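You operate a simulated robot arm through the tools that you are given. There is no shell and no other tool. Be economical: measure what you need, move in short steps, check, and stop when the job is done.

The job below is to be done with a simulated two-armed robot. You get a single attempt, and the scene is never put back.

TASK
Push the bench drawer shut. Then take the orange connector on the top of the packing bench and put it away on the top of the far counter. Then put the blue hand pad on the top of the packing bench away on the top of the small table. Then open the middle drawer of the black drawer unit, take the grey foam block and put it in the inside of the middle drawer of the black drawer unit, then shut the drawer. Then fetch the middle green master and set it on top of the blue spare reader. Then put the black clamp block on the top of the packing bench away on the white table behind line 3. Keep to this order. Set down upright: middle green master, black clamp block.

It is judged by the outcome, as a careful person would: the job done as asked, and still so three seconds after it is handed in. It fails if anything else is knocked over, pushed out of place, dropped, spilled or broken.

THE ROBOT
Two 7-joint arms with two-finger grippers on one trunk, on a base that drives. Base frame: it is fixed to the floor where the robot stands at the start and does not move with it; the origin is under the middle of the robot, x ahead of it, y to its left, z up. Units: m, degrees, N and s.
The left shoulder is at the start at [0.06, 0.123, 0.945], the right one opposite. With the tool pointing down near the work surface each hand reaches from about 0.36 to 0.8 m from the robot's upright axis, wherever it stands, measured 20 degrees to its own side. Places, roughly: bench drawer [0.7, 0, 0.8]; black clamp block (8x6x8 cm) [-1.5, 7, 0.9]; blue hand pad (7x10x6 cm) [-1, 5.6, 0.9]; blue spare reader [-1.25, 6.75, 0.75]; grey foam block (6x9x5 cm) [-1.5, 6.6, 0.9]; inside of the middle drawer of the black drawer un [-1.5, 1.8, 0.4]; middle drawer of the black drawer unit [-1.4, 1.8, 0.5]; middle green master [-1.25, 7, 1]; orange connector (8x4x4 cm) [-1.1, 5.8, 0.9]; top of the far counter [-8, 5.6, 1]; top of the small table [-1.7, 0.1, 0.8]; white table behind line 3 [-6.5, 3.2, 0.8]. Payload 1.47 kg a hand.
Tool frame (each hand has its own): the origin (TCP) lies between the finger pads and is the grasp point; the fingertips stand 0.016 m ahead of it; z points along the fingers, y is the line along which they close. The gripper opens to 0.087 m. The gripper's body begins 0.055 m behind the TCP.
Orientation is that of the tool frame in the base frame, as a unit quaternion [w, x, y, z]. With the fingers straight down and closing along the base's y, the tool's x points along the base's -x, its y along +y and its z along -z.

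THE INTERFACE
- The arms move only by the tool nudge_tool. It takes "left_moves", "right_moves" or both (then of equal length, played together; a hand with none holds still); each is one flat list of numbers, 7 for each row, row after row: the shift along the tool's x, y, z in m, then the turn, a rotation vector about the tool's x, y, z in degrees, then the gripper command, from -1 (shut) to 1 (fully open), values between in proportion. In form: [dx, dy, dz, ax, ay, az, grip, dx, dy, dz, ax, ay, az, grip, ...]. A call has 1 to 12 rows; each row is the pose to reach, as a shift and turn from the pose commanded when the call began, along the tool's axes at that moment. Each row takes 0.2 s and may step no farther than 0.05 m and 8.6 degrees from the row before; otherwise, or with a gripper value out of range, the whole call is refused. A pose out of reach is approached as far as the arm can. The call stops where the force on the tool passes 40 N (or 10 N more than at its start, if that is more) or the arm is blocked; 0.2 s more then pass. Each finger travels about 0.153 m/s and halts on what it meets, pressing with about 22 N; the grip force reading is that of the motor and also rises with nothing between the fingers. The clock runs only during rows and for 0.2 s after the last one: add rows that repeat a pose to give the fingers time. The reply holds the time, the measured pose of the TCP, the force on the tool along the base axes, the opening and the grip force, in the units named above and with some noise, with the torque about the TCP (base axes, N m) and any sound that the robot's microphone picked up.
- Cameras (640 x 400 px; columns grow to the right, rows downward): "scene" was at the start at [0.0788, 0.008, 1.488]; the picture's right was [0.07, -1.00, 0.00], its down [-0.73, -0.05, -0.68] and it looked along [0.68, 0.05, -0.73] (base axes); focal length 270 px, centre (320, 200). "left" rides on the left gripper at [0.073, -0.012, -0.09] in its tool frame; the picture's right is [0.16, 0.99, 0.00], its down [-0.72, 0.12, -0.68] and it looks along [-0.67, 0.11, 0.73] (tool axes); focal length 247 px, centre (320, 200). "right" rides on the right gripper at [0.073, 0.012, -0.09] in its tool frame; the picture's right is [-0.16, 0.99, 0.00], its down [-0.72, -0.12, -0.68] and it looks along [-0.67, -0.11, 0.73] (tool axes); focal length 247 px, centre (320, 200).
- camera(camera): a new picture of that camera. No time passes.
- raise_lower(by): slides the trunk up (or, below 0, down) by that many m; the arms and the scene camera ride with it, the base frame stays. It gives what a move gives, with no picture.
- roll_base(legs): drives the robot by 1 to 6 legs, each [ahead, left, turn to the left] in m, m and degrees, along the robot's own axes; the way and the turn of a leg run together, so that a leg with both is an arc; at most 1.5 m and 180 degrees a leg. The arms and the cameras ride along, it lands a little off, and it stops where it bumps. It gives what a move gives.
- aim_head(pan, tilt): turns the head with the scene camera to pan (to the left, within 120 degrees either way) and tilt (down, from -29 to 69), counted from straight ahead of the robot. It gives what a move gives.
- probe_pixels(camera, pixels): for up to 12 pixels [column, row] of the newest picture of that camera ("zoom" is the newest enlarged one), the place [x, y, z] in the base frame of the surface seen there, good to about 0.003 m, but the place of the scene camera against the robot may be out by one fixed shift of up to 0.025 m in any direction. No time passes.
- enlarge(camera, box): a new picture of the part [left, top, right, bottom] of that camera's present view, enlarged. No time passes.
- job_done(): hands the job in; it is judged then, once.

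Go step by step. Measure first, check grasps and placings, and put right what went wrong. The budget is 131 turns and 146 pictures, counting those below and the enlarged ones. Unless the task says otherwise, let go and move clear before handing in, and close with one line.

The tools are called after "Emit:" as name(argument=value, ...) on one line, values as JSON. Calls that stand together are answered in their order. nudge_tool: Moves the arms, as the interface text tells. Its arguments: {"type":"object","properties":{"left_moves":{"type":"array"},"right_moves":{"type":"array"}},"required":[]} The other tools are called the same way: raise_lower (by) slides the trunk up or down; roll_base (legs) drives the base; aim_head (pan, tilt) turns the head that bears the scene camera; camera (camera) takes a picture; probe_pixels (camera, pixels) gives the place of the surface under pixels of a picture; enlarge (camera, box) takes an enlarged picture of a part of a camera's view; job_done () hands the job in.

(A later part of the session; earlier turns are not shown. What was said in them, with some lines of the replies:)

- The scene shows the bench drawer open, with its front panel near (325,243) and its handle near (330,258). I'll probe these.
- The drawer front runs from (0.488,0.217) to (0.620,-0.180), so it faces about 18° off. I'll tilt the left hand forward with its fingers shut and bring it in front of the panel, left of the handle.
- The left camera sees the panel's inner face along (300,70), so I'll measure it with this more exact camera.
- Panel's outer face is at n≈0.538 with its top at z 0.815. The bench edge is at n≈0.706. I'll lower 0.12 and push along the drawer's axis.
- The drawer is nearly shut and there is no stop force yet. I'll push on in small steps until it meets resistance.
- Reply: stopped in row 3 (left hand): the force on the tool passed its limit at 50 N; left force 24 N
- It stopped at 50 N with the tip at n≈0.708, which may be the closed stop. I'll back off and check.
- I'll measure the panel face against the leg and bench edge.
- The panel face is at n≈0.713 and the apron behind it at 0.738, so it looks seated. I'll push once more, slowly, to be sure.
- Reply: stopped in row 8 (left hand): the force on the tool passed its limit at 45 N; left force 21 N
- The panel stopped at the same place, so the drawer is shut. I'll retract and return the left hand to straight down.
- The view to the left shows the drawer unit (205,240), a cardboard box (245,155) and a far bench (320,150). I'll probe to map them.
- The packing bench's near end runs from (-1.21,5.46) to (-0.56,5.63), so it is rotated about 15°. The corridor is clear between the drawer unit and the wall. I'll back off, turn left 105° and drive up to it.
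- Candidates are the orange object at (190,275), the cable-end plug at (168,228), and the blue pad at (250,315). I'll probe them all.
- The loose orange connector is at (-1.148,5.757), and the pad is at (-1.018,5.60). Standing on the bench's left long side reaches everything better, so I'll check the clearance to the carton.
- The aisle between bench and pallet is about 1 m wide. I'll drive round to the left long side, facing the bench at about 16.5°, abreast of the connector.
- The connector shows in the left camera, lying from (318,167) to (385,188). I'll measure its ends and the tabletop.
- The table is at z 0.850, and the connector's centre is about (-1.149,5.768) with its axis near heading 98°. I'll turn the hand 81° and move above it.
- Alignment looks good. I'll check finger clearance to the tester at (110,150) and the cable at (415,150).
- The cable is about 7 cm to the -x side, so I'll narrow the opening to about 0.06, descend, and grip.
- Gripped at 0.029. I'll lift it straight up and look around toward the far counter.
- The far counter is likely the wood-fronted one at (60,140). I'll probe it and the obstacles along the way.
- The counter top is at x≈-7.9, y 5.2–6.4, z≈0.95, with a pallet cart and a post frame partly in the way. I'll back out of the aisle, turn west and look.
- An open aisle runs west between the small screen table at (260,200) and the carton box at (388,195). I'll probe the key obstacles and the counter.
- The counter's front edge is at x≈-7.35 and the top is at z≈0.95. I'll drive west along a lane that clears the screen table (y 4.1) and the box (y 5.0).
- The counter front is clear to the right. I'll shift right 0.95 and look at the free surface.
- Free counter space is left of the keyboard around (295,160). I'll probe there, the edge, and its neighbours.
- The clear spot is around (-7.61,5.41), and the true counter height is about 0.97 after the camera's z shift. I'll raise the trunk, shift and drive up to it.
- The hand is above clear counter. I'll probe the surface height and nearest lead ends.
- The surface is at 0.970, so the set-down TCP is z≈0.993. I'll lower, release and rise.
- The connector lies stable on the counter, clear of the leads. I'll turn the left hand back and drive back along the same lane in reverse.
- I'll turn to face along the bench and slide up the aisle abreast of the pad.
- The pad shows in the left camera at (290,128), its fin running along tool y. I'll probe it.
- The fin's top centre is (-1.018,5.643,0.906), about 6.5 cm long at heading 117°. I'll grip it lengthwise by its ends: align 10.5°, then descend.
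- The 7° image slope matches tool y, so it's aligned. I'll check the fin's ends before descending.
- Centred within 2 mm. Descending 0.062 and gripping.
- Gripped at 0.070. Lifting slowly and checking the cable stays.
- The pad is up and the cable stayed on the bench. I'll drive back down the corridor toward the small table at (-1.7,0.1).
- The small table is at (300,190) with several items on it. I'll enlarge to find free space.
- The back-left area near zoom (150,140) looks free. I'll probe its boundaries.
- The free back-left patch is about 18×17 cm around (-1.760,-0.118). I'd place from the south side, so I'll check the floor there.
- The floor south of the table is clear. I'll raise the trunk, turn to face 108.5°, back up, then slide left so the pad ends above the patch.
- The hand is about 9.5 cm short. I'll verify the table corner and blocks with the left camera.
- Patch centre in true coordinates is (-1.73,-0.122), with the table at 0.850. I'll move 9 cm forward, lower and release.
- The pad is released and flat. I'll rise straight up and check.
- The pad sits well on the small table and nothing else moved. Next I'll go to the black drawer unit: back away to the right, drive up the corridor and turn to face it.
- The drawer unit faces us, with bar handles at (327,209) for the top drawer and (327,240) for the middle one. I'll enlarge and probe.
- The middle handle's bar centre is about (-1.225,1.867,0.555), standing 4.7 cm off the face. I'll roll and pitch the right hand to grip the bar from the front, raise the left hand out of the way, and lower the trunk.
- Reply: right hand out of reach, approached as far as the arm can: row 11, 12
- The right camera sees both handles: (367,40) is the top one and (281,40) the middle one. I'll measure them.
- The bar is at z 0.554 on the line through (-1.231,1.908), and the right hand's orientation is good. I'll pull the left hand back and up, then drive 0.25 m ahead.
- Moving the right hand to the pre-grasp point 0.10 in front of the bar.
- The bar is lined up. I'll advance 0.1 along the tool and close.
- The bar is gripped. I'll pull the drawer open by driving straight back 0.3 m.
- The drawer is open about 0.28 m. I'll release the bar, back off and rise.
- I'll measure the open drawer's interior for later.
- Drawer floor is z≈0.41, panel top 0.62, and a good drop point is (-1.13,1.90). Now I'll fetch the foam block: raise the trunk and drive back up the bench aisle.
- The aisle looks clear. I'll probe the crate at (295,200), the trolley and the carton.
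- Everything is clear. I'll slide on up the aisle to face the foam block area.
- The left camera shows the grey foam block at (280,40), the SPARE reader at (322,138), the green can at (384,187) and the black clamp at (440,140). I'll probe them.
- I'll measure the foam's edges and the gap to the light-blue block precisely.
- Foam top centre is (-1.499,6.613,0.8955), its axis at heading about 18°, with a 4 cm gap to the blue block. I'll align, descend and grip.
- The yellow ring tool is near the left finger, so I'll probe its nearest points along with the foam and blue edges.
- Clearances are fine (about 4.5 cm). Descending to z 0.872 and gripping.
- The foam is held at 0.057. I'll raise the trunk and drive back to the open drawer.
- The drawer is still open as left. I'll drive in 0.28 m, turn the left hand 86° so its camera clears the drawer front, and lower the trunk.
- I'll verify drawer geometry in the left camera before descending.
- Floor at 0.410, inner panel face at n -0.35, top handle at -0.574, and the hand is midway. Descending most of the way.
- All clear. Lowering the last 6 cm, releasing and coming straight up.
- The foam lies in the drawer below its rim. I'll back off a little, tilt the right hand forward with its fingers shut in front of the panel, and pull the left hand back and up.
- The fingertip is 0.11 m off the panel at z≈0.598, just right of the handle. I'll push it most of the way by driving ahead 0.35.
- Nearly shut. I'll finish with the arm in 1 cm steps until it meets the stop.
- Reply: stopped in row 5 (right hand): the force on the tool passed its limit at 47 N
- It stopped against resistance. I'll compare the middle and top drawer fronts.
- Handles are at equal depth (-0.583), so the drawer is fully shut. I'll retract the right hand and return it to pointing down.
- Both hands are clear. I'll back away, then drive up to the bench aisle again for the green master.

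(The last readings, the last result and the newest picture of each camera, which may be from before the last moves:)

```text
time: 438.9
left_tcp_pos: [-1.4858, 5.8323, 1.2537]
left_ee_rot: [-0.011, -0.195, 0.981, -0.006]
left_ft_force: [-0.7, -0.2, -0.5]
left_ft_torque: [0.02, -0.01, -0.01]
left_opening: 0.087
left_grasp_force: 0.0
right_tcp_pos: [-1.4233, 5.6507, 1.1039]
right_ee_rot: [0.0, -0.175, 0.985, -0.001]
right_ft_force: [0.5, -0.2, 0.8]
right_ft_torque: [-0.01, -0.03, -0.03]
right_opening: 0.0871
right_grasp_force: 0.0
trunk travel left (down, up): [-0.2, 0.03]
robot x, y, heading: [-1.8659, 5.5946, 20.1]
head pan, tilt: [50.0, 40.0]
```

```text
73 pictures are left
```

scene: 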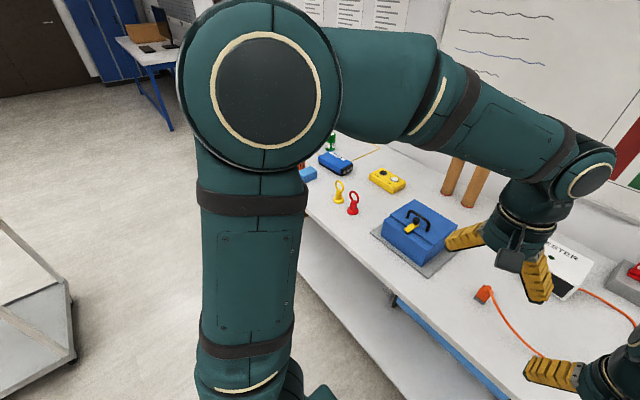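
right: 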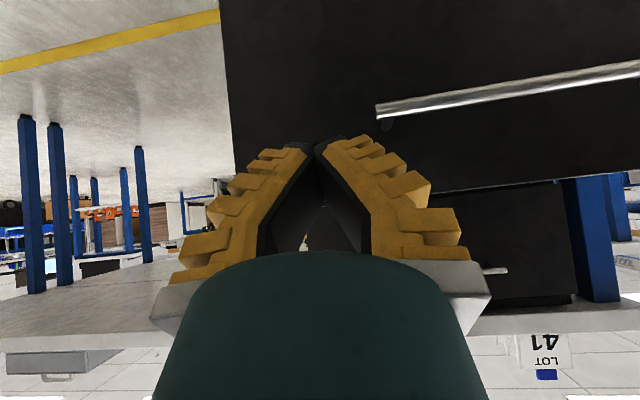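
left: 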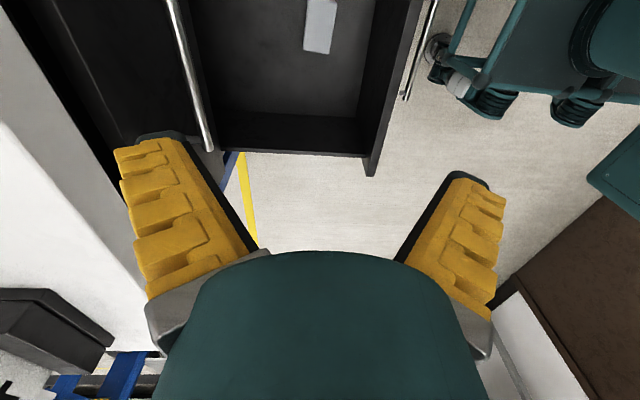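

I'll straighten to 16.5° and slide to face the green master.

Emit:
roll_base(legs=[[0, 0, -3.6], [0.19, 0.976, 0]])

Emit:
aim_head(pan=0, tilt=50)

Emit:
camera(camera="scene")

Emit:
camera(camera="left")

```text
time: 448.3
left_tcp_pos: [-1.5725, 6.8034, 1.2537]
left_ee_rot: [-0.01, -0.161, 0.987, -0.005]
left_ft_force: [-0.1, 0.2, -0.5]
left_ft_torque: [0.02, -0.02, -0.01]
left_opening: 0.0872
left_grasp_force: 0.1
right_tcp_pos: [-1.5224, 6.6184, 1.106]
right_ee_rot: [-0.001, -0.142, 0.99, 0.0]
right_ft_force: [0.2, -0.3, 0.7]
right_ft_torque: [-0.02, 0.03, -0.02]
right_opening: 0.087
right_grasp_force: 0.2
trunk travel left (down, up): [-0.2, 0.03]
robot x, y, heading: [-1.9663, 6.5925, 16.4]
head pan, tilt: [50.0, 40.0]
```

```text
time: 449.4
left_tcp_pos: [-1.5718, 6.8026, 1.2547]
left_ee_rot: [-0.011, -0.162, 0.987, -0.005]
left_ft_force: [-0.5, 0.6, 0.4]
left_ft_torque: [0.01, -0.02, 0.0]
left_opening: 0.0869
left_grasp_force: 0.1
right_tcp_pos: [-1.5213, 6.6175, 1.1052]
right_ee_rot: [0.0, -0.141, 0.99, 0.0]
right_ft_force: [1.2, -0.1, -0.5]
right_ft_torque: [0.04, 0.0, 0.02]
right_opening: 0.0872
right_grasp_force: 0.2
trunk travel left (down, up): [-0.2, 0.03]
robot x, y, heading: [-1.9691, 6.594, 16.5]
head pan, tilt: [0.0, 50.0]
```

```text
72 pictures are left
```

scene: 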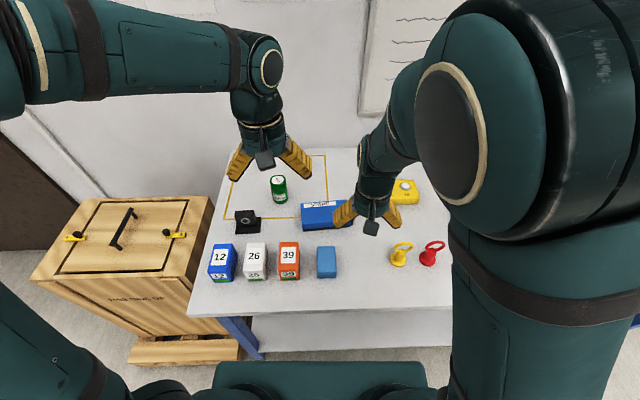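

```text
71 pictures are left
```

left: 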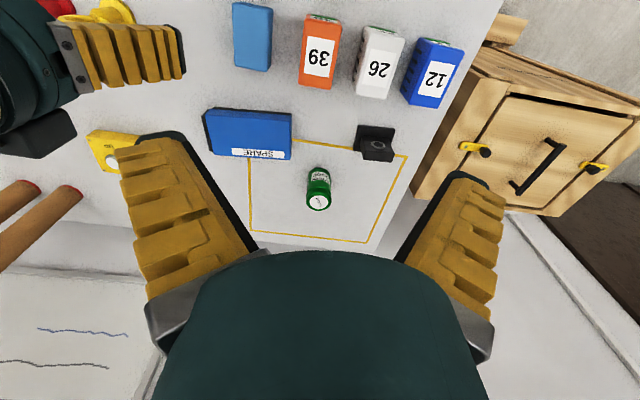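

The can is at (318,190) and the SPARE reader at (248,133). I'll move the right hand aside and enlarge for precise measurement.

Emit:
nudge_tool(right_moves=[0.02, -0.04, -0.02, 0, 0, 0, 1, 0.04, -0.08, -0.04, 0, 0, 0, 1, 0.06, -0.12, -0.06, 0, 0, 0, 1, 0.06, -0.16, -0.06, 0, 0, 0, 1])

Emit:
enlarge(camera="left", box=[190, 90, 420, 230])

Emit:
probe_pixels(camera="left", pixels=[[317, 203], [319, 188], [318, 172], [208, 116], [289, 116], [215, 150], [288, 155], [250, 130], [291, 140], [205, 125], [307, 190], [330, 190]])

```text
time: 450.4
left_tcp_pos: [-1.5718, 6.8031, 1.2531]
left_ee_rot: [-0.011, -0.162, 0.987, -0.005]
left_ft_force: [-0.4, 0.6, 0.7]
left_ft_torque: [-0.03, 0.02, 0.02]
left_opening: 0.0871
left_grasp_force: 0.0
right_tcp_pos: [-1.536, 6.4488, 1.1642]
right_ee_rot: [0.0, -0.142, 0.99, -0.001]
right_ft_force: [0.4, 0.6, 0.2]
right_ft_torque: [-0.02, -0.03, -0.01]
right_opening: 0.0871
right_grasp_force: 0.0
trunk travel left (down, up): [-0.2, 0.03]
robot x, y, heading: [-1.9686, 6.5947, 16.4]
head pan, tilt: [0.0, 50.0]
```

```text
2.78 times, centred on (305, 160) of left
```

zoom: 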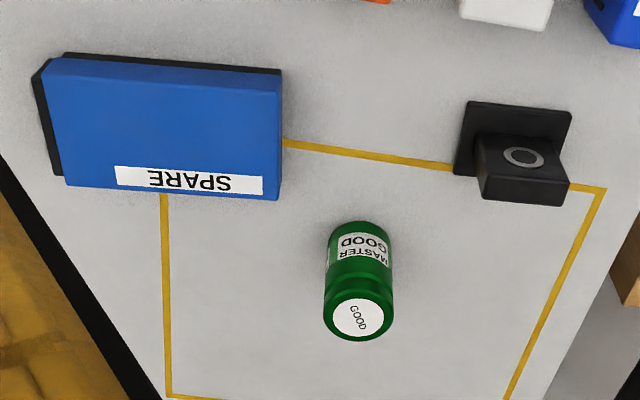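

```text
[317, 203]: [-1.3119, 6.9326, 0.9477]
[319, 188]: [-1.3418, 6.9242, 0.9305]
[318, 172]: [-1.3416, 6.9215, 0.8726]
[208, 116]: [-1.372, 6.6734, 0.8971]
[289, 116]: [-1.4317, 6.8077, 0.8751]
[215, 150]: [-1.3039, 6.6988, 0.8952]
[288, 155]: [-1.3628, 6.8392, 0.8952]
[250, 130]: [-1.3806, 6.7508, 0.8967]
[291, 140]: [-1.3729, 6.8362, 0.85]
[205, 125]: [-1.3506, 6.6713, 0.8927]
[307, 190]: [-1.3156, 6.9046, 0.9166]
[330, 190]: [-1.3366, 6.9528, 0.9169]
```

Can centre is (-1.316,6.933), diameter 5.3 cm, top 0.947. The reader top centre is (-1.369,6.756) at 0.897. I'll move the left hand above the can.

Emit:
nudge_tool(left_moves=[-0.042, 0.006, 0, 0, 0, 0, 1, -0.084, 0.012, 0, 0, 0, 0, 1, -0.126, 0.019, 0, 0, 0, 0, 1, -0.168, 0.025, 0, 0, 0, 0, 1, -0.21, 0.031, 0, 0, 0, 0, 1, -0.252, 0.037, 0, 0, 0, 0, 1, -0.292, 0.0437, 0.0, 0, 0, 0, 1, -0.292, 0.0437, 0.045, 0, 0, 0, 1, -0.292, 0.0437, 0.09, 0, 0, 0, 1, -0.292, 0.0437, 0.135, 0, 0, 0, 1, -0.292, 0.0437, 0.18, 0, 0, 0, 1, -0.292, 0.0437, 0.22, 0, 0, 0, 1])

Emit:
camera(camera="left")

```text
time: 453.1
left_tcp_pos: [-1.313, 6.9326, 1.0237]
left_ee_rot: [-0.011, -0.163, 0.987, -0.005]
left_ft_force: [0.3, -0.5, -0.5]
left_ft_torque: [0.0, 0.03, 0.0]
left_opening: 0.0869
left_grasp_force: 0.0
left hand out of reach, approached as far as the arm can: row 7
right_tcp_pos: [-1.5346, 6.4485, 1.1642]
right_ee_rot: [0.0, -0.142, 0.99, 0.0]
right_ft_force: [-0.6, -0.4, -0.3]
right_ft_torque: [0.02, -0.01, -0.02]
right_opening: 0.0872
right_grasp_force: 0.1
trunk travel left (down, up): [-0.2, 0.03]
robot x, y, heading: [-1.968, 6.595, 16.2]
head pan, tilt: [0.0, 50.0]
```

```text
69 pictures are left
```

left: 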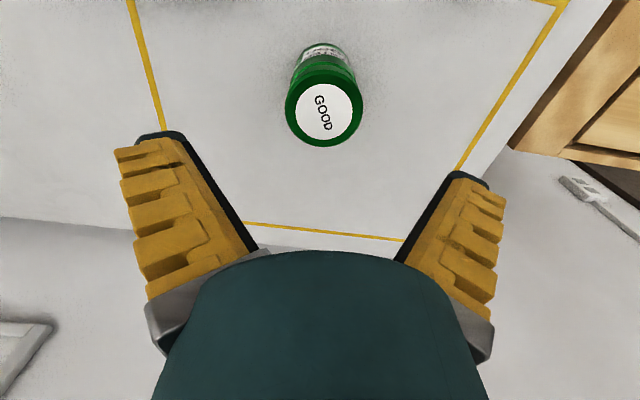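

Emit:
probe_pixels(camera="left", pixels=[[324, 112], [288, 108], [361, 108], [324, 144], [324, 80], [300, 112], [348, 112]])

```text
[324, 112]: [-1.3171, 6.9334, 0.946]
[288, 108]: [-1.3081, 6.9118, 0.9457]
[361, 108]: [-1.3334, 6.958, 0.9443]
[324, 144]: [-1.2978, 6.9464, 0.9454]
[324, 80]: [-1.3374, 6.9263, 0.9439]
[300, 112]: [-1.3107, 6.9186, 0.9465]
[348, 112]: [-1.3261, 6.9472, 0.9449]
```

The can's centre is (-1.318,6.935), within 5 mm. I'll correct, descend and grip.

Emit:
nudge_tool(left_moves=[0.0015, 0.0045, 0.04, 0, 0, 0, 1, 0.0015, 0.0045, 0.08, 0, 0, 0, 1, 0.0015, 0.0045, 0.109, 0, 0, 0, 1, 0.0015, 0.0045, 0.109, 0, 0, 0, 0.2, 0.0015, 0.0045, 0.109, 0, 0, 0, -1, 0.0015, 0.0045, 0.109, 0, 0, 0, -1, 0.0015, 0.0045, 0.109, 0, 0, 0, -1])

Emit:
camera(camera="left")

```text
time: 454.6
left_tcp_pos: [-1.3178, 6.9358, 0.9168]
left_ee_rot: [-0.011, -0.162, 0.987, -0.005]
left_ft_force: [0.3, 0.0, 0.3]
left_ft_torque: [-0.02, -0.01, -0.01]
left_opening: 0.058
left_grasp_force: 22.0
right_tcp_pos: [-1.5354, 6.4487, 1.1646]
right_ee_rot: [0.0, -0.142, 0.99, -0.001]
right_ft_force: [-0.6, 0.2, -0.2]
right_ft_torque: [-0.01, 0.02, -0.02]
right_opening: 0.0871
right_grasp_force: 0.1
trunk travel left (down, up): [-0.2, 0.03]
robot x, y, heading: [-1.9704, 6.5937, 16.7]
head pan, tilt: [0.0, 50.0]
```

```text
68 pictures are left
```

left: 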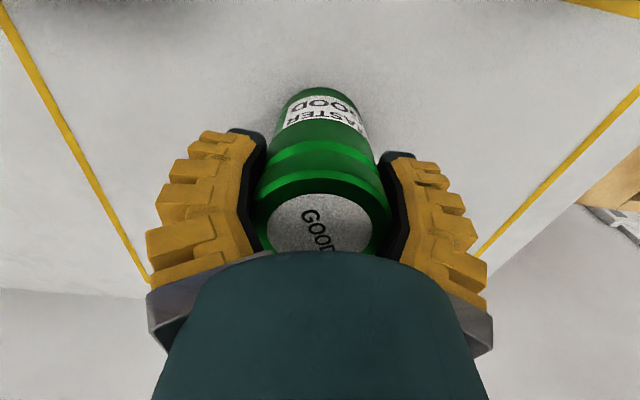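

Gripped at 0.058. I'll lift 0.10, carry it over the reader and check.

Emit:
nudge_tool(left_moves=[0, 0, -0.03, 0, 0, 0, -1, 0, 0, -0.07, 0, 0, 0, -1, 0, 0, -0.1, 0, 0, 0, -1, 0.021, -0.031, -0.1, 0, 0, 0, -1, 0.042, -0.062, -0.1, 0, 0, 0, -1, 0.064, -0.093, -0.1, 0, 0, 0, -1, 0.085, -0.124, -0.1, 0, 0, 0, -1, 0.1059, -0.1542, -0.1, 0, 0, 0, -1])

Emit:
camera(camera="left")

Emit:
enlarge(camera="scene", box=[200, 120, 440, 280])

```text
time: 456.4
left_tcp_pos: [-1.3677, 6.7581, 1.0194]
left_ee_rot: [-0.011, -0.163, 0.987, -0.004]
left_ft_force: [-0.1, 0.3, -3.8]
left_ft_torque: [-0.03, 0.02, -0.02]
left_opening: 0.058
left_grasp_force: 21.9
right_tcp_pos: [-1.534, 6.4469, 1.1645]
right_ee_rot: [0.001, -0.141, 0.99, -0.001]
right_ft_force: [-1.2, -0.4, 1.0]
right_ft_torque: [0.01, 0.0, -0.03]
right_opening: 0.0871
right_grasp_force: 0.1
trunk travel left (down, up): [-0.2, 0.03]
robot x, y, heading: [-1.9687, 6.5946, 16.6]
head pan, tilt: [0.0, 50.0]
```

```text
67 pictures are left
```

left: 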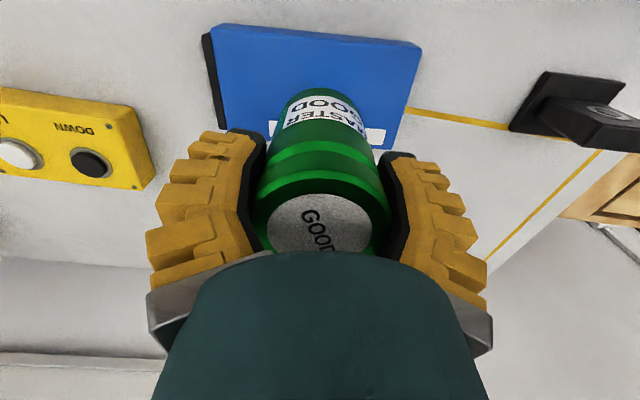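

```text
2.50 times, centred on (320, 200) of scene
```

zoom: 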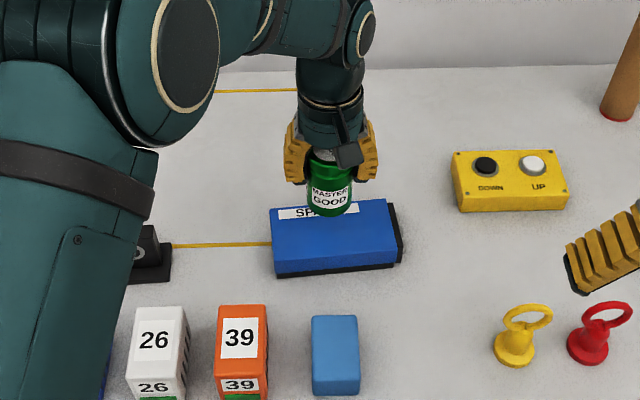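

I'll measure the reader's corners at closer range to centre the can.

Emit:
probe_pixels(camera="left", pixels=[[219, 30], [417, 46], [228, 125], [390, 145], [310, 60], [385, 125]])

```text
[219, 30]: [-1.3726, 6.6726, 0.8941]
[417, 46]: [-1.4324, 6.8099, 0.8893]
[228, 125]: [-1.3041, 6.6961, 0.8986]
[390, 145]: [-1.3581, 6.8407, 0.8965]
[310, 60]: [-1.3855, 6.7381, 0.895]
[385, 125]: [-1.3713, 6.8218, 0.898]
```

Centred. The can bottom will meet the reader at TCP 0.963. I'll lower gently, release and rise.

Emit:
nudge_tool(left_moves=[0, 0, 0.03, 0, 0, 0, -1, 0, 0, 0.045, 0, 0, 0, -1, 0, 0, 0.052, 0, 0, 0, -1, 0, 0, 0.0555, 0, 0, 0, -1, 0, 0, 0.0555, 0, 0, 0, -1, 0, 0, 0.0555, 0, 0, 0, 0.5, 0, 0, 0.0555, 0, 0, 0, 0.9, 0, 0, 0.0555, 0, 0, 0, 1])

Emit:
camera(camera="left")

```text
time: 458.2
left_tcp_pos: [-1.3697, 6.7574, 0.9638]
left_ee_rot: [-0.01, -0.163, 0.987, -0.005]
left_ft_force: [0.2, -0.3, 0.5]
left_ft_torque: [0.0, 0.02, 0.01]
left_opening: 0.0873
left_grasp_force: 0.1
right_tcp_pos: [-1.5353, 6.4487, 1.1643]
right_ee_rot: [0.0, -0.142, 0.99, -0.002]
right_ft_force: [1.0, 0.4, 0.1]
right_ft_torque: [0.0, 0.01, 0.01]
right_opening: 0.087
right_grasp_force: 0.0
trunk travel left (down, up): [-0.2, 0.03]
robot x, y, heading: [-1.9705, 6.5958, 16.3]
head pan, tilt: [0.0, 50.0]
```

```text
65 pictures are left
```

left: 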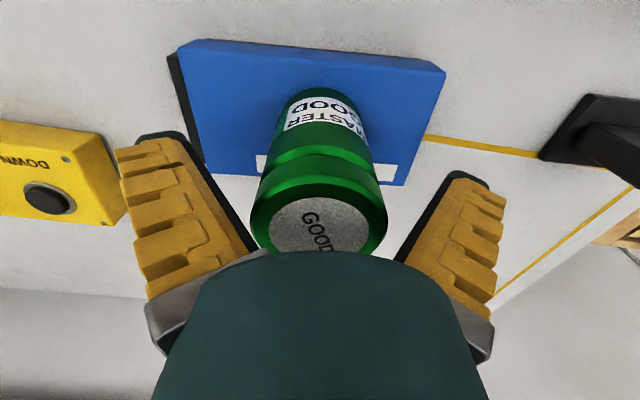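

The can stands on the reader, released. I'll rise straight up, then move over the black clamp.

Emit:
nudge_tool(left_moves=[0, 0, -0.03, 0, 0, 0, 1, 0, 0, -0.075, 0, 0, 0, 1, 0, 0, -0.12, 0, 0, 0, 1, 0, 0, -0.16, 0, 0, 0, 1, 0.005, 0.04, -0.17, 0, 0, 0, 1, 0.01, 0.08, -0.17, 0, 0, 0, 1, 0.016, 0.12, -0.17, 0, 0, 0, 1, 0.021, 0.16, -0.17, 0, 0, 0, 1, 0.026, 0.2, -0.17, 0, 0, 0, 1, 0.032, 0.24, -0.17, 0, 0, 0, 1])

Emit:
camera(camera="left")

Emit:
aim_head(pan=20, tilt=48)

Emit:
enlarge(camera="scene", box=[240, 110, 480, 260])

```text
time: 460.4
left_tcp_pos: [-1.4741, 6.9814, 1.1355]
left_ee_rot: [-0.011, -0.163, 0.987, -0.005]
left_ft_force: [0.3, 0.7, 0.8]
left_ft_torque: [0.03, -0.02, 0.01]
left_opening: 0.087
left_grasp_force: 0.0
right_tcp_pos: [-1.5356, 6.4497, 1.1652]
right_ee_rot: [0.001, -0.141, 0.99, 0.0]
right_ft_force: [0.4, -0.1, -0.6]
right_ft_torque: [-0.04, 0.01, -0.01]
right_opening: 0.0869
right_grasp_force: 0.0
trunk travel left (down, up): [-0.2, 0.03]
robot x, y, heading: [-1.9645, 6.5943, 16.3]
head pan, tilt: [0.0, 50.0]
```

```text
64 pictures are left
```

left: 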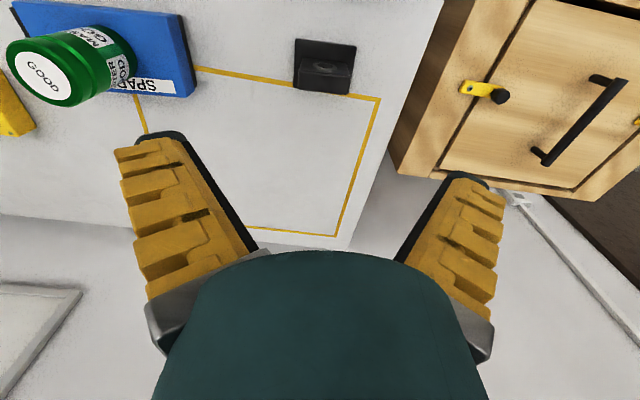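

```text
time: 461.3
left_tcp_pos: [-1.4721, 6.9789, 1.1352]
left_ee_rot: [-0.011, -0.162, 0.987, -0.006]
left_ft_force: [-0.5, -0.6, 0.2]
left_ft_torque: [0.03, -0.01, 0.0]
left_opening: 0.0872
left_grasp_force: 0.0
right_tcp_pos: [-1.5351, 6.4492, 1.1654]
right_ee_rot: [0.0, -0.142, 0.99, -0.001]
right_ft_force: [0.0, 0.5, 0.3]
right_ft_torque: [0.05, 0.02, -0.02]
right_opening: 0.087
right_grasp_force: 0.1
trunk travel left (down, up): [-0.2, 0.03]
robot x, y, heading: [-1.9697, 6.5972, 16.2]
head pan, tilt: [20.0, 48.0]
```

```text
2.67 times, centred on (360, 185) of scene
```

zoom: 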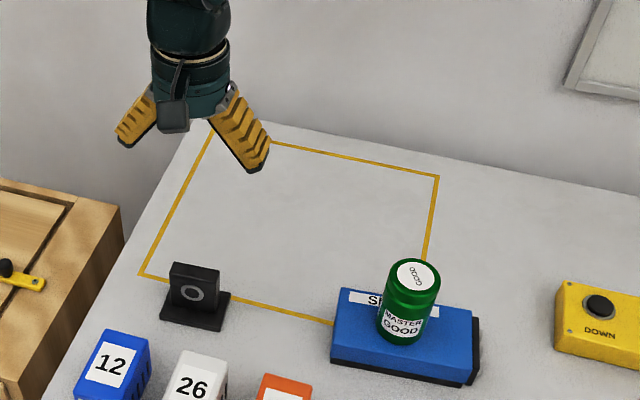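

The master stands upright on the reader. I'll take a closer look at the clamp at (325,65) in the left camera.

Emit:
enlarge(camera="left", box=[280, 25, 376, 105])

Emit:
probe_pixels(camera="left", pixels=[[325, 68], [305, 80], [346, 85], [325, 88], [302, 65], [350, 70], [325, 48], [297, 42], [355, 48], [297, 85], [325, 60]])

```text
5.00 times, centred on (328, 65) of left
```

zoom: 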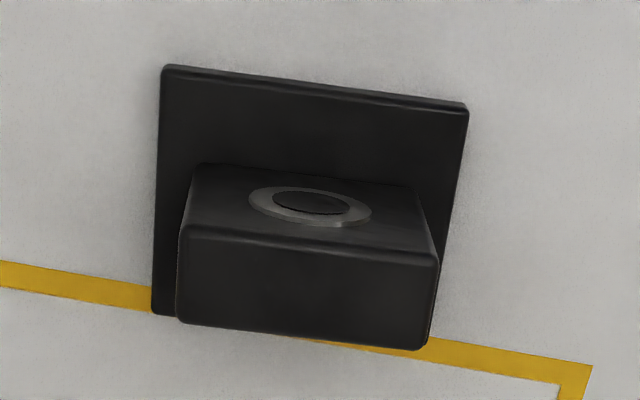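

```text
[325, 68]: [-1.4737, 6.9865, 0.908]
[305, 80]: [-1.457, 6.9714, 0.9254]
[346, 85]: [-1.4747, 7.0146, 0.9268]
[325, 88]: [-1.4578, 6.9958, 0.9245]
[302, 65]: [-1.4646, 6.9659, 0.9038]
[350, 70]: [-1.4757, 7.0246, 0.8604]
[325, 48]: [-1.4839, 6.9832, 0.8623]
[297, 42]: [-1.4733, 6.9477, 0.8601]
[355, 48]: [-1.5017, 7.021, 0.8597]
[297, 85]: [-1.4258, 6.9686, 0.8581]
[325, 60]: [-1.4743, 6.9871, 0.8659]
```

The clamp's upright is about 6 cm wide at heading 112°, top centre (-1.466,6.993,0.926), with the base plate top at 0.861. I'll align and descend partway.

Emit:
nudge_tool(left_moves=[-0.008, 0.0065, 0.03, 0, 0, -1.8, 1, -0.0159, 0.0129, 0.07, 0, 0, -3.7, 1, -0.0159, 0.0129, 0.11, 0, 0, -3.7, 1, -0.0159, 0.0129, 0.15, 0, 0, -3.7, 1])

Emit:
camera(camera="left")

```text
time: 462.3
left_tcp_pos: [-1.4668, 6.9947, 0.9831]
left_ee_rot: [-0.012, -0.195, 0.981, -0.005]
left_ft_force: [1.0, -0.6, 0.4]
left_ft_torque: [-0.01, 0.02, -0.01]
left_opening: 0.087
left_grasp_force: 0.1
right_tcp_pos: [-1.5346, 6.4506, 1.1645]
right_ee_rot: [0.0, -0.142, 0.99, -0.001]
right_ft_force: [1.1, -0.5, 0.8]
right_ft_torque: [0.01, 0.02, 0.04]
right_opening: 0.0869
right_grasp_force: 0.1
trunk travel left (down, up): [-0.2, 0.03]
robot x, y, heading: [-1.9694, 6.5935, 16.3]
head pan, tilt: [20.0, 48.0]
```

```text
61 pictures are left
```

left: 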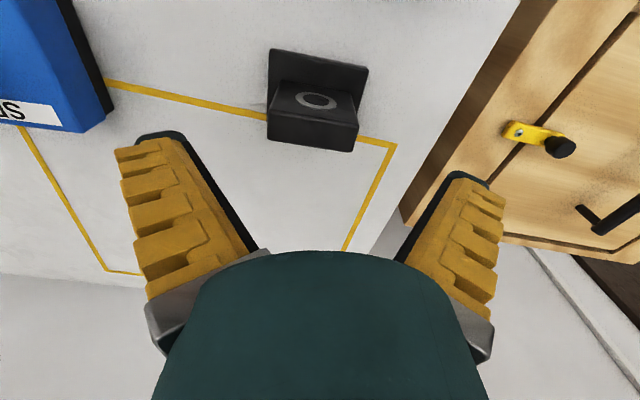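

Emit:
probe_pixels(camera="left", pixels=[[312, 132], [272, 124], [353, 138], [312, 118], [312, 142], [272, 112], [355, 122]])

```text
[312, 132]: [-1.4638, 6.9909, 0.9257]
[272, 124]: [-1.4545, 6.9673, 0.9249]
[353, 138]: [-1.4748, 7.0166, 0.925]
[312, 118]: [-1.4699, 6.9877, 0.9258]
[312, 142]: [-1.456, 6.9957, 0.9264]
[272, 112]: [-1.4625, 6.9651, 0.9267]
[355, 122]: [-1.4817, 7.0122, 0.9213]
```

Aligned within 3–4 mm. Descending and gripping the upright.

Emit:
nudge_tool(left_moves=[-0.003, -0.003, 0.04, 0, 0, 0, 1, -0.003, -0.003, 0.075, 0, 0, 0, 1, -0.003, -0.003, 0.09, 0, 0, 0, 1, -0.003, -0.003, 0.09, 0, 0, 0, 0.2, -0.003, -0.003, 0.09, 0, 0, 0, -1, -0.003, -0.003, 0.09, 0, 0, 0, -1, -0.003, -0.003, 0.09, 0, 0, 0, -1])

Emit:
camera(camera="left")

```text
time: 463.9
left_tcp_pos: [-1.4643, 6.9904, 0.8971]
left_ee_rot: [-0.012, -0.194, 0.981, -0.005]
left_ft_force: [0.0, 0.2, -0.3]
left_ft_torque: [0.05, -0.05, 0.03]
left_opening: 0.0679
left_grasp_force: 22.3
right_tcp_pos: [-1.5358, 6.4484, 1.1652]
right_ee_rot: [0.0, -0.142, 0.99, -0.001]
right_ft_force: [-0.8, 0.4, 0.2]
right_ft_torque: [0.0, 0.01, 0.01]
right_opening: 0.087
right_grasp_force: 0.0
trunk travel left (down, up): [-0.2, 0.03]
robot x, y, heading: [-1.9705, 6.5924, 16.5]
head pan, tilt: [20.0, 48.0]
```

```text
60 pictures are left
```

left: 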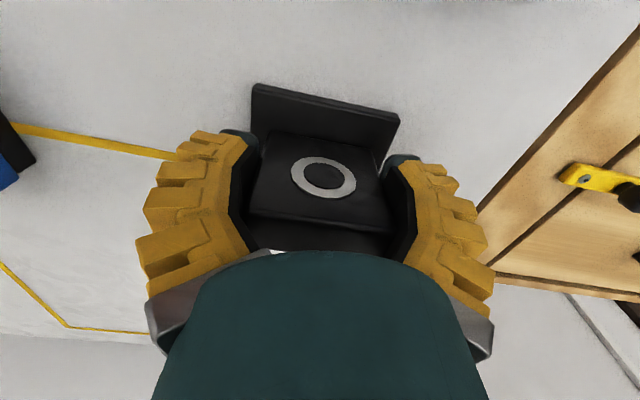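

Gripped at 0.068. I'll lift and draw the hand back from the bench centre.

Emit:
nudge_tool(left_moves=[0, 0, -0.03, 0, 0, 0, -1, 0, 0, -0.07, 0, 0, 0, -1, 0, 0, -0.115, 0, 0, 0, -1, 0, 0, -0.16, 0, 0, 0, -1, 0.03, 0, -0.2, 0, 0, 0, -1, 0.07, 0, -0.22, 0, 0, 0, -1, 0.11, 0, -0.22, 0, 0, 0, -1, 0.15, 0, -0.22, 0, 0, 0, -1])

Emit:
camera(camera="left")

Emit:
aim_head(pan=0, tilt=48)

Emit:
camera(camera="scene")

```text
time: 465.7
left_tcp_pos: [-1.5996, 6.9338, 1.117]
left_ee_rot: [-0.01, -0.195, 0.981, -0.005]
left_ft_force: [-0.8, -0.7, -2.0]
left_ft_torque: [0.0, 0.0, 0.01]
left_opening: 0.0675
left_grasp_force: 22.7
right_tcp_pos: [-1.5353, 6.4487, 1.1661]
right_ee_rot: [0.0, -0.141, 0.99, -0.001]
right_ft_force: [-0.8, -0.2, 0.2]
right_ft_torque: [-0.02, -0.04, 0.04]
right_opening: 0.087
right_grasp_force: 0.0
trunk travel left (down, up): [-0.2, 0.03]
robot x, y, heading: [-1.9675, 6.5972, 16.3]
head pan, tilt: [20.0, 48.0]
```

```text
59 pictures are left
```

left: 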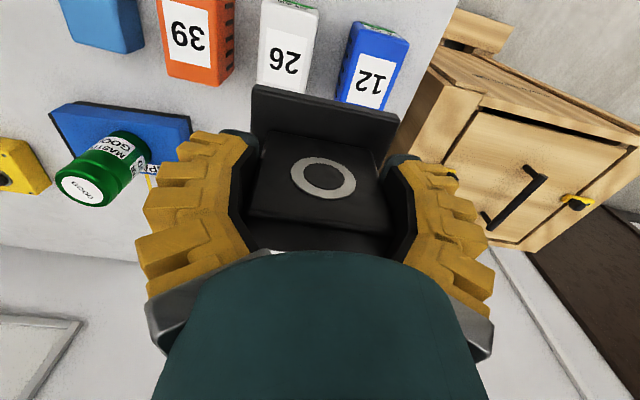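

```text
time: 466.5
left_tcp_pos: [-1.5984, 6.9349, 1.1177]
left_ee_rot: [-0.01, -0.195, 0.981, -0.004]
left_ft_force: [-0.7, 0.1, -1.0]
left_ft_torque: [0.0, -0.01, 0.01]
left_opening: 0.0675
left_grasp_force: 22.1
right_tcp_pos: [-1.5354, 6.4485, 1.1642]
right_ee_rot: [0.0, -0.142, 0.99, -0.002]
right_ft_force: [0.1, -0.1, -0.3]
right_ft_torque: [0.02, -0.02, 0.03]
right_opening: 0.0867
right_grasp_force: 0.0
trunk travel left (down, up): [-0.2, 0.03]
robot x, y, heading: [-1.9688, 6.5905, 16.5]
head pan, tilt: [0.0, 48.0]
```

```text
58 pictures are left
```

scene: 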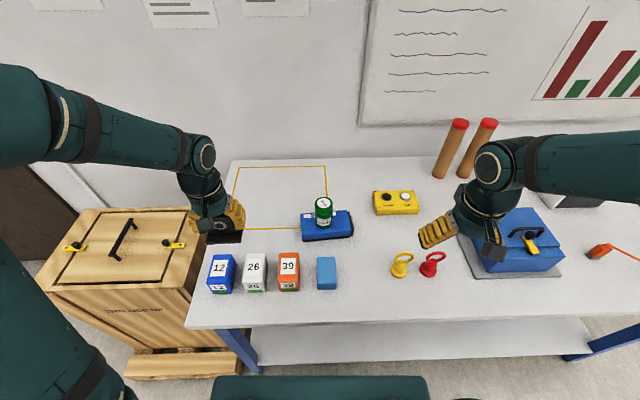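

The clamp is secure and everything else on the bench is undisturbed. I'll drive out of the aisle and west toward the white table behind line 3.

Emit:
roll_base(legs=[[0, -1.05, 0], [0, -1.05, 0], [0, 0, 163.5], [1.2, -0.15, 0], [1.2, 0, 0]])

Emit:
aim_head(pan=20, tilt=25)

Emit:
camera(camera="scene")

```text
time: 503.7
left_tcp_pos: [-4.2823, 4.4883, 1.1165]
left_ee_rot: [-0.003, 0.999, 0.042, 0.012]
left_ft_force: [0.3, -0.4, -1.3]
left_ft_torque: [0.0, 0.0, -0.01]
left_opening: 0.0665
left_grasp_force: 22.1
right_tcp_pos: [-4.1958, 4.9719, 1.1635]
right_ee_rot: [-0.001, 1.0, -0.01, 0.0]
right_ft_force: [0.5, 0.0, 0.6]
right_ft_torque: [0.02, 0.01, -0.01]
right_opening: 0.0869
right_grasp_force: 0.1
trunk travel left (down, up): [-0.2, 0.03]
robot x, y, heading: [-3.827, 4.7026, 178.9]
head pan, tilt: [0.0, 48.0]
```

```text
time: 504.5
left_tcp_pos: [-4.2822, 4.4878, 1.1158]
left_ee_rot: [-0.004, 0.999, 0.044, 0.012]
left_ft_force: [-0.5, -0.7, -1.6]
left_ft_torque: [0.0, -0.01, -0.01]
left_opening: 0.0666
left_grasp_force: 21.8
right_tcp_pos: [-4.1964, 4.9714, 1.1638]
right_ee_rot: [-0.001, 1.0, -0.01, 0.0]
right_ft_force: [0.8, -0.4, -0.4]
right_ft_torque: [0.01, 0.03, 0.0]
right_opening: 0.087
right_grasp_force: 0.0
trunk travel left (down, up): [-0.2, 0.03]
robot x, y, heading: [-3.8265, 4.704, 178.5]
head pan, tilt: [20.0, 25.0]
```

```text
57 pictures are left
```

scene: 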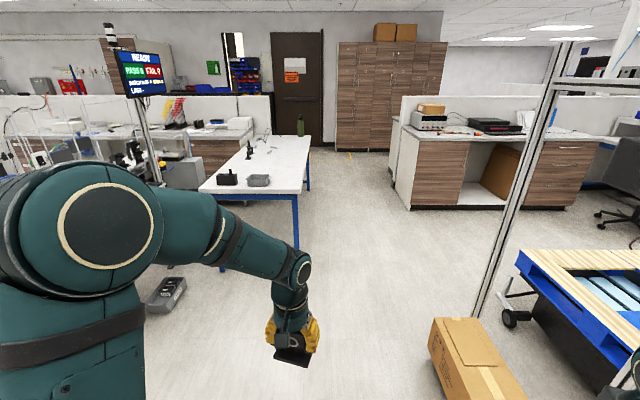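

A white table with items stands at (265,165). I'll probe it and the surroundings.

Emit:
probe_pixels(camera="scene", pixels=[[205, 188], [297, 192], [308, 138], [255, 140], [270, 165], [285, 170], [230, 180], [258, 181], [250, 152], [297, 248], [170, 290], [302, 128]])

Emit:
enlarge(camera="scene", box=[180, 100, 340, 220])

```text
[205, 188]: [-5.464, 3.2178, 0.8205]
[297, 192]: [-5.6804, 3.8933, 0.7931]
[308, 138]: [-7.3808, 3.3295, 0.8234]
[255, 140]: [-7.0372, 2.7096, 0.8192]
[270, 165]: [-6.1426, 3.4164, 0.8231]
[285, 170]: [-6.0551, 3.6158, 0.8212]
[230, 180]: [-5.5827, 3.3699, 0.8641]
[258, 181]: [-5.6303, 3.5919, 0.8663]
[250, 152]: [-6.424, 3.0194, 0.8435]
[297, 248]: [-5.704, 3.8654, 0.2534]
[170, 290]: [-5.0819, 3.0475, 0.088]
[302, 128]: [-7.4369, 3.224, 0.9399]
```

```text
3.33 times, centred on (260, 160) of scene
```

zoom: 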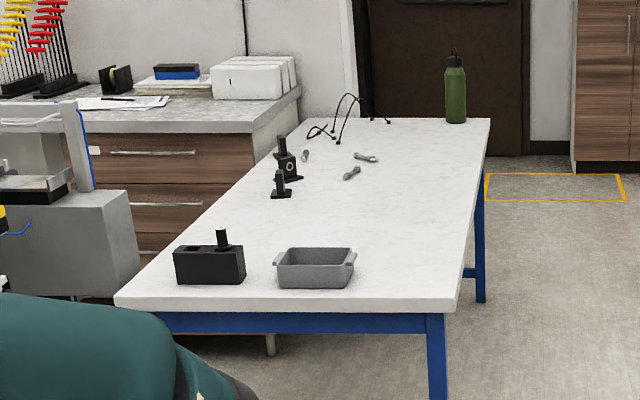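

The white table spans from (-5.46,3.22)/(-5.68,3.89) to (-7.38,3.33), top about 0.838. Its north part around (-6.12,3.50) is free. I'll drive to its north side and face it.

Emit:
roll_base(legs=[[1.0, 0.17, 0], [0.85, 0.05, 0], [0.8, 0, 0], [0, 0, 109.8]])

Emit:
aim_head(pan=10, tilt=42)

Emit:
camera(camera="scene")

```text
time: 522.3
left_tcp_pos: [-6.1251, 4.1359, 1.1169]
left_ee_rot: [-0.011, 0.542, 0.84, 0.004]
left_ft_force: [0.0, -0.4, -0.9]
left_ft_torque: [-0.03, 0.01, 0.0]
left_opening: 0.0659
left_grasp_force: 22.2
right_tcp_pos: [-6.609, 4.0564, 1.1641]
right_ee_rot: [0.0, 0.586, 0.81, -0.001]
right_ft_force: [-0.1, 0.5, 0.2]
right_ft_torque: [-0.01, 0.0, -0.04]
right_opening: 0.0869
right_grasp_force: 0.3
trunk travel left (down, up): [-0.2, 0.03]
robot x, y, heading: [-6.48, 4.4978, -71.8]
head pan, tilt: [20.0, 25.0]
```

```text
time: 523.1
left_tcp_pos: [-6.1255, 4.1362, 1.1171]
left_ee_rot: [-0.012, 0.542, 0.84, 0.005]
left_ft_force: [0.5, 0.7, -1.4]
left_ft_torque: [0.01, -0.01, 0.0]
left_opening: 0.0658
left_grasp_force: 21.6
right_tcp_pos: [-6.609, 4.0571, 1.1631]
right_ee_rot: [-0.001, 0.586, 0.81, -0.001]
right_ft_force: [0.5, -0.4, 0.6]
right_ft_torque: [-0.01, 0.02, 0.0]
right_opening: 0.0869
right_grasp_force: 0.1
trunk travel left (down, up): [-0.2, 0.03]
robot x, y, heading: [-6.4776, 4.4928, -71.8]
head pan, tilt: [10.0, 42.0]
```

```text
55 pictures are left
```

scene: 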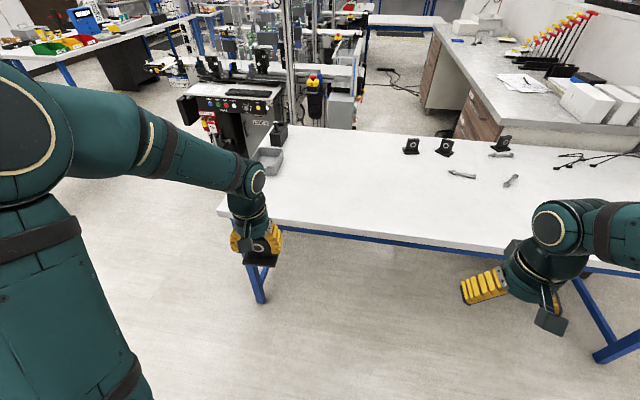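

Free area around (345,195). I'll probe it and the edge.

Emit:
probe_pixels(camera="scene", pixels=[[345, 195], [380, 195], [345, 232], [300, 195], [270, 165], [460, 175], [415, 155], [420, 215]])

Emit:
camera(camera="left")

```text
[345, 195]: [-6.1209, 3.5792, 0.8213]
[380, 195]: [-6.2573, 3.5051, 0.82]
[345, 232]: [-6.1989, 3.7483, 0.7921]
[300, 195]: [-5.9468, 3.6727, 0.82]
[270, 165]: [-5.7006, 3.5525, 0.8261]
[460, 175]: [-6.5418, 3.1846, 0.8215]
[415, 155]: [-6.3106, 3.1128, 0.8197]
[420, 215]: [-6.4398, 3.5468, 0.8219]
```

```text
54 pictures are left
```

left: 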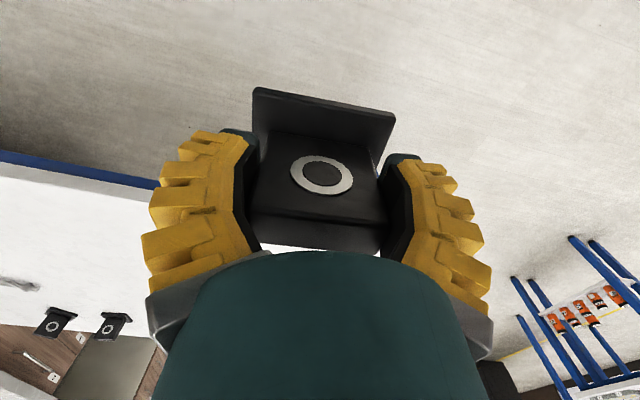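

I'll drive up 0.43 with a 0.22 shift right, and reach the hand forward over the free spot.

Emit:
roll_base(legs=[[0, -0.222, 0], [0.43, 0, 0]])

Emit:
nudge_tool(left_moves=[-0.04, 0, 0, 0, 0, 0, -1, -0.08, 0, 0.02, 0, 0, 0, -1, -0.12, 0, 0.05, 0, 0, 0, -1, -0.16, 0, 0.08, 0, 0, 0, -1])

Emit:
camera(camera="left")

Emit:
camera(camera="scene")

```text
time: 527.9
left_tcp_pos: [-6.2013, 3.6515, 1.117]
left_ee_rot: [-0.012, 0.545, 0.839, 0.005]
left_ft_force: [-0.9, -0.6, -1.9]
left_ft_torque: [0.02, -0.01, 0.01]
left_opening: 0.066
left_grasp_force: 22.0
right_tcp_pos: [-6.6859, 3.5741, 1.1645]
right_ee_rot: [-0.001, 0.588, 0.809, 0.0]
right_ft_force: [0.2, -0.2, -0.4]
right_ft_torque: [0.04, 0.01, 0.01]
right_opening: 0.087
right_grasp_force: 0.0
trunk travel left (down, up): [-0.2, 0.03]
robot x, y, heading: [-6.5547, 4.0132, -72.0]
head pan, tilt: [10.0, 42.0]
```

```text
time: 528.9
left_tcp_pos: [-6.1382, 3.5065, 1.0335]
left_ee_rot: [-0.012, 0.545, 0.839, 0.004]
left_ft_force: [-1.2, -0.5, -2.8]
left_ft_torque: [0.03, 0.01, -0.03]
left_opening: 0.0657
left_grasp_force: 22.1
right_tcp_pos: [-6.6853, 3.5749, 1.1638]
right_ee_rot: [-0.001, 0.589, 0.808, -0.001]
right_ft_force: [-0.2, 0.0, 0.3]
right_ft_torque: [0.03, 0.0, -0.01]
right_opening: 0.087
right_grasp_force: 0.0
trunk travel left (down, up): [-0.2, 0.03]
robot x, y, heading: [-6.5566, 4.0151, -72.1]
head pan, tilt: [10.0, 42.0]
```

```text
53 pictures are left
```

left: 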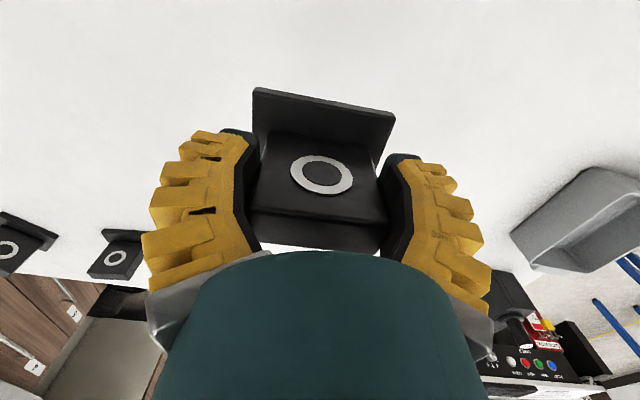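

```text
52 pictures are left
```

scene: 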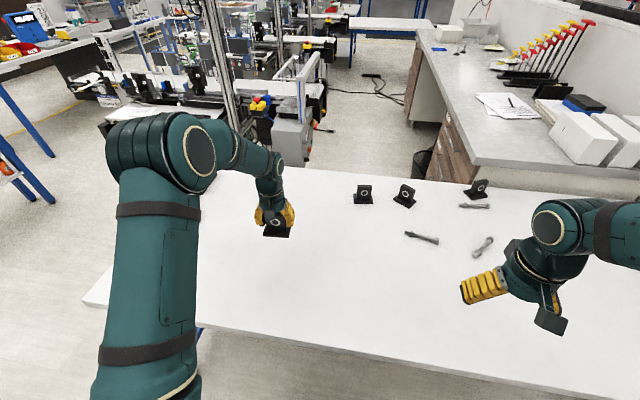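

Clear white table under the hand. I'll probe the surface height and check the clamp's tilt.

Emit:
probe_pixels(camera="left", pixels=[[300, 50], [150, 100], [430, 110], [260, 95], [388, 115], [280, 130], [360, 140]])

```text
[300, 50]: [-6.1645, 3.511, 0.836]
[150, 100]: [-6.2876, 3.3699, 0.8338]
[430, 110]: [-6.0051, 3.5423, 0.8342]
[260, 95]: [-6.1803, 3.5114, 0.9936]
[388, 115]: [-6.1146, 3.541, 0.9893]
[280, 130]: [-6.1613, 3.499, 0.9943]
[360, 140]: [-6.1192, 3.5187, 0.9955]
```

The surface is at 0.835, so contact is expected at TCP≈0.884–0.886. I'll lower gently, then release.

Emit:
nudge_tool(left_moves=[0, 0, 0.045, 0, 0, 0, -1, 0, 0, 0.09, 0, 0, 0, -1, 0, 0, 0.125, 0, 0, 0, -1, 0, 0, 0.138, 0, 0, 0, -1, 0, 0, 0.144, 0, 0, 0, -1, 0, 0, 0.148, 0, 0, 0, -1, 0, 0, 0.148, 0, 0, 0, -1])

Emit:
camera(camera="left")

Emit:
enlarge(camera="scene", box=[220, 170, 340, 270])

```text
time: 530.5
left_tcp_pos: [-6.1398, 3.5097, 0.8871]
left_ee_rot: [-0.011, 0.545, 0.839, 0.004]
left_ft_force: [0.1, -1.2, 4.2]
left_ft_torque: [-0.11, -0.29, 0.0]
left_opening: 0.0659
left_grasp_force: 21.9
right_tcp_pos: [-6.6851, 3.575, 1.1637]
right_ee_rot: [-0.001, 0.588, 0.809, -0.001]
right_ft_force: [-0.3, 0.4, 0.8]
right_ft_torque: [0.02, 0.02, 0.06]
right_opening: 0.087
right_grasp_force: 0.0
trunk travel left (down, up): [-0.2, 0.03]
robot x, y, heading: [-6.5528, 4.0134, -72.1]
head pan, tilt: [10.0, 42.0]
```

```text
51 pictures are left
```

left: 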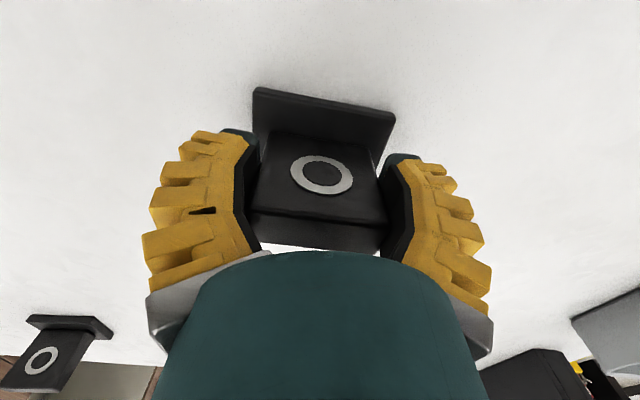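

```text
4.00 times, centred on (280, 220) of scene
```

zoom: 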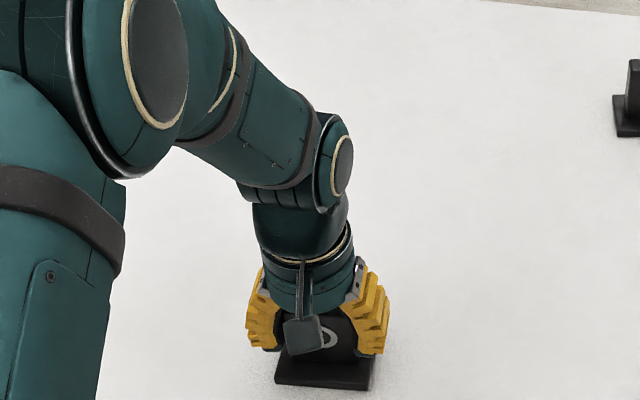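

It is touching with 4 N. I'll settle 2 mm more, open gently and rise.

Emit:
nudge_tool(left_moves=[0, 0, 0.0015, 0, 0, 0, -1, 0, 0, 0.0025, 0, 0, 0, -0.2, 0, 0, 0.0025, 0, 0, 0, 0.6, 0, 0, 0.0025, 0, 0, 0, 1, 0, 0, 0.0025, 0, 0, 0, 1, 0, 0, -0.02, 0, 0, 0, 1, 0, 0, -0.06, 0, 0, 0, 1, 0, 0, -0.1, 0, 0, 0, 1, 0, 0, -0.145, 0, 0, 0, 1, 0, 0, -0.19, 0, 0, 0, 1])

Emit:
camera(camera="left")

Emit:
enlarge(camera="scene", box=[220, 170, 340, 270])

```text
time: 532.7
left_tcp_pos: [-6.1386, 3.5082, 1.0794]
left_ee_rot: [-0.011, 0.544, 0.839, 0.004]
left_ft_force: [0.1, -0.4, 0.5]
left_ft_torque: [0.01, 0.0, -0.02]
left_opening: 0.0872
left_grasp_force: 0.0
right_tcp_pos: [-6.6866, 3.5754, 1.1647]
right_ee_rot: [0.0, 0.588, 0.809, -0.001]
right_ft_force: [0.4, 0.3, 0.3]
right_ft_torque: [0.01, 0.0, 0.01]
right_opening: 0.087
right_grasp_force: 0.0
trunk travel left (down, up): [-0.2, 0.03]
robot x, y, heading: [-6.5519, 4.0091, -72.1]
head pan, tilt: [10.0, 42.0]
```

```text
49 pictures are left
```

left: 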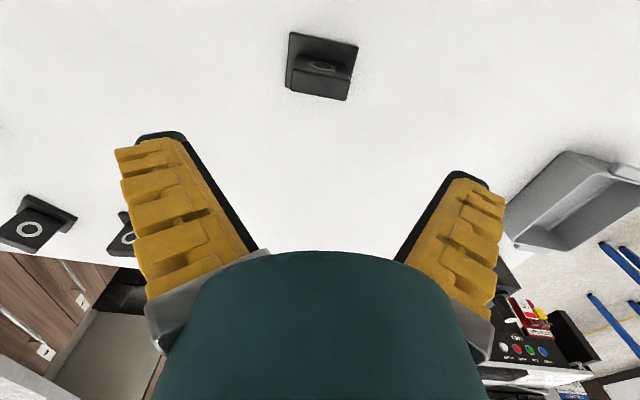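

```text
4.00 times, centred on (280, 220) of scene
```

zoom: 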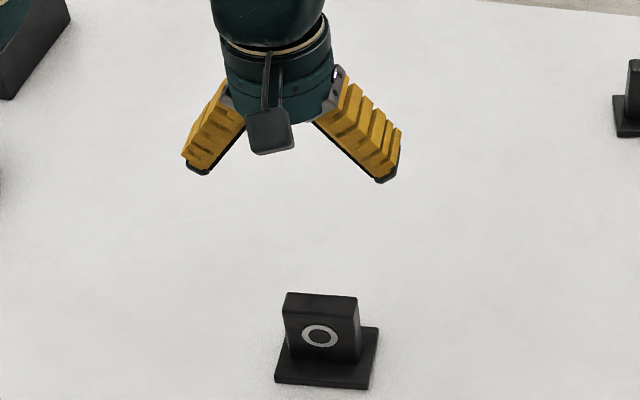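

The clamp stands upright and free on the white table. I'll back the robot away before handing in.

Emit:
roll_base(legs=[[-0.35, 0, 0]])

Emit:
camera(camera="scene")

```text
time: 535.0
left_tcp_pos: [-6.2506, 3.8468, 1.0768]
left_ee_rot: [-0.011, 0.546, 0.838, 0.004]
left_ft_force: [0.1, -0.5, 0.7]
left_ft_torque: [0.0, 0.02, -0.02]
left_opening: 0.0872
left_grasp_force: 0.1
right_tcp_pos: [-6.797, 3.9144, 1.164]
right_ee_rot: [0.0, 0.59, 0.808, -0.002]
right_ft_force: [-1.1, 0.3, -0.6]
right_ft_torque: [-0.01, -0.02, 0.0]
right_opening: 0.0869
right_grasp_force: 0.0
trunk travel left (down, up): [-0.2, 0.03]
robot x, y, heading: [-6.6596, 4.3553, -72.1]
head pan, tilt: [10.0, 42.0]
```

```text
47 pictures are left
```

scene: 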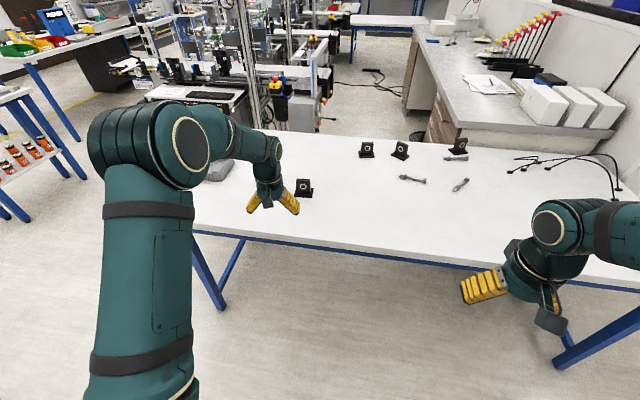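

The clamp block at (303,187) stands upright, the hands are clear, and all six parts were done in order, so I'm handing in.

Emit:
job_done()

```text
The job is handed in.
```

I finished all six parts in the order you gave and handed the job in. The green master and the black clamp block were both upright, with nothing else seen disturbed. The only green master I saw was the "MASTER GOOD" can on the packing bench, so I took that as the middle one.
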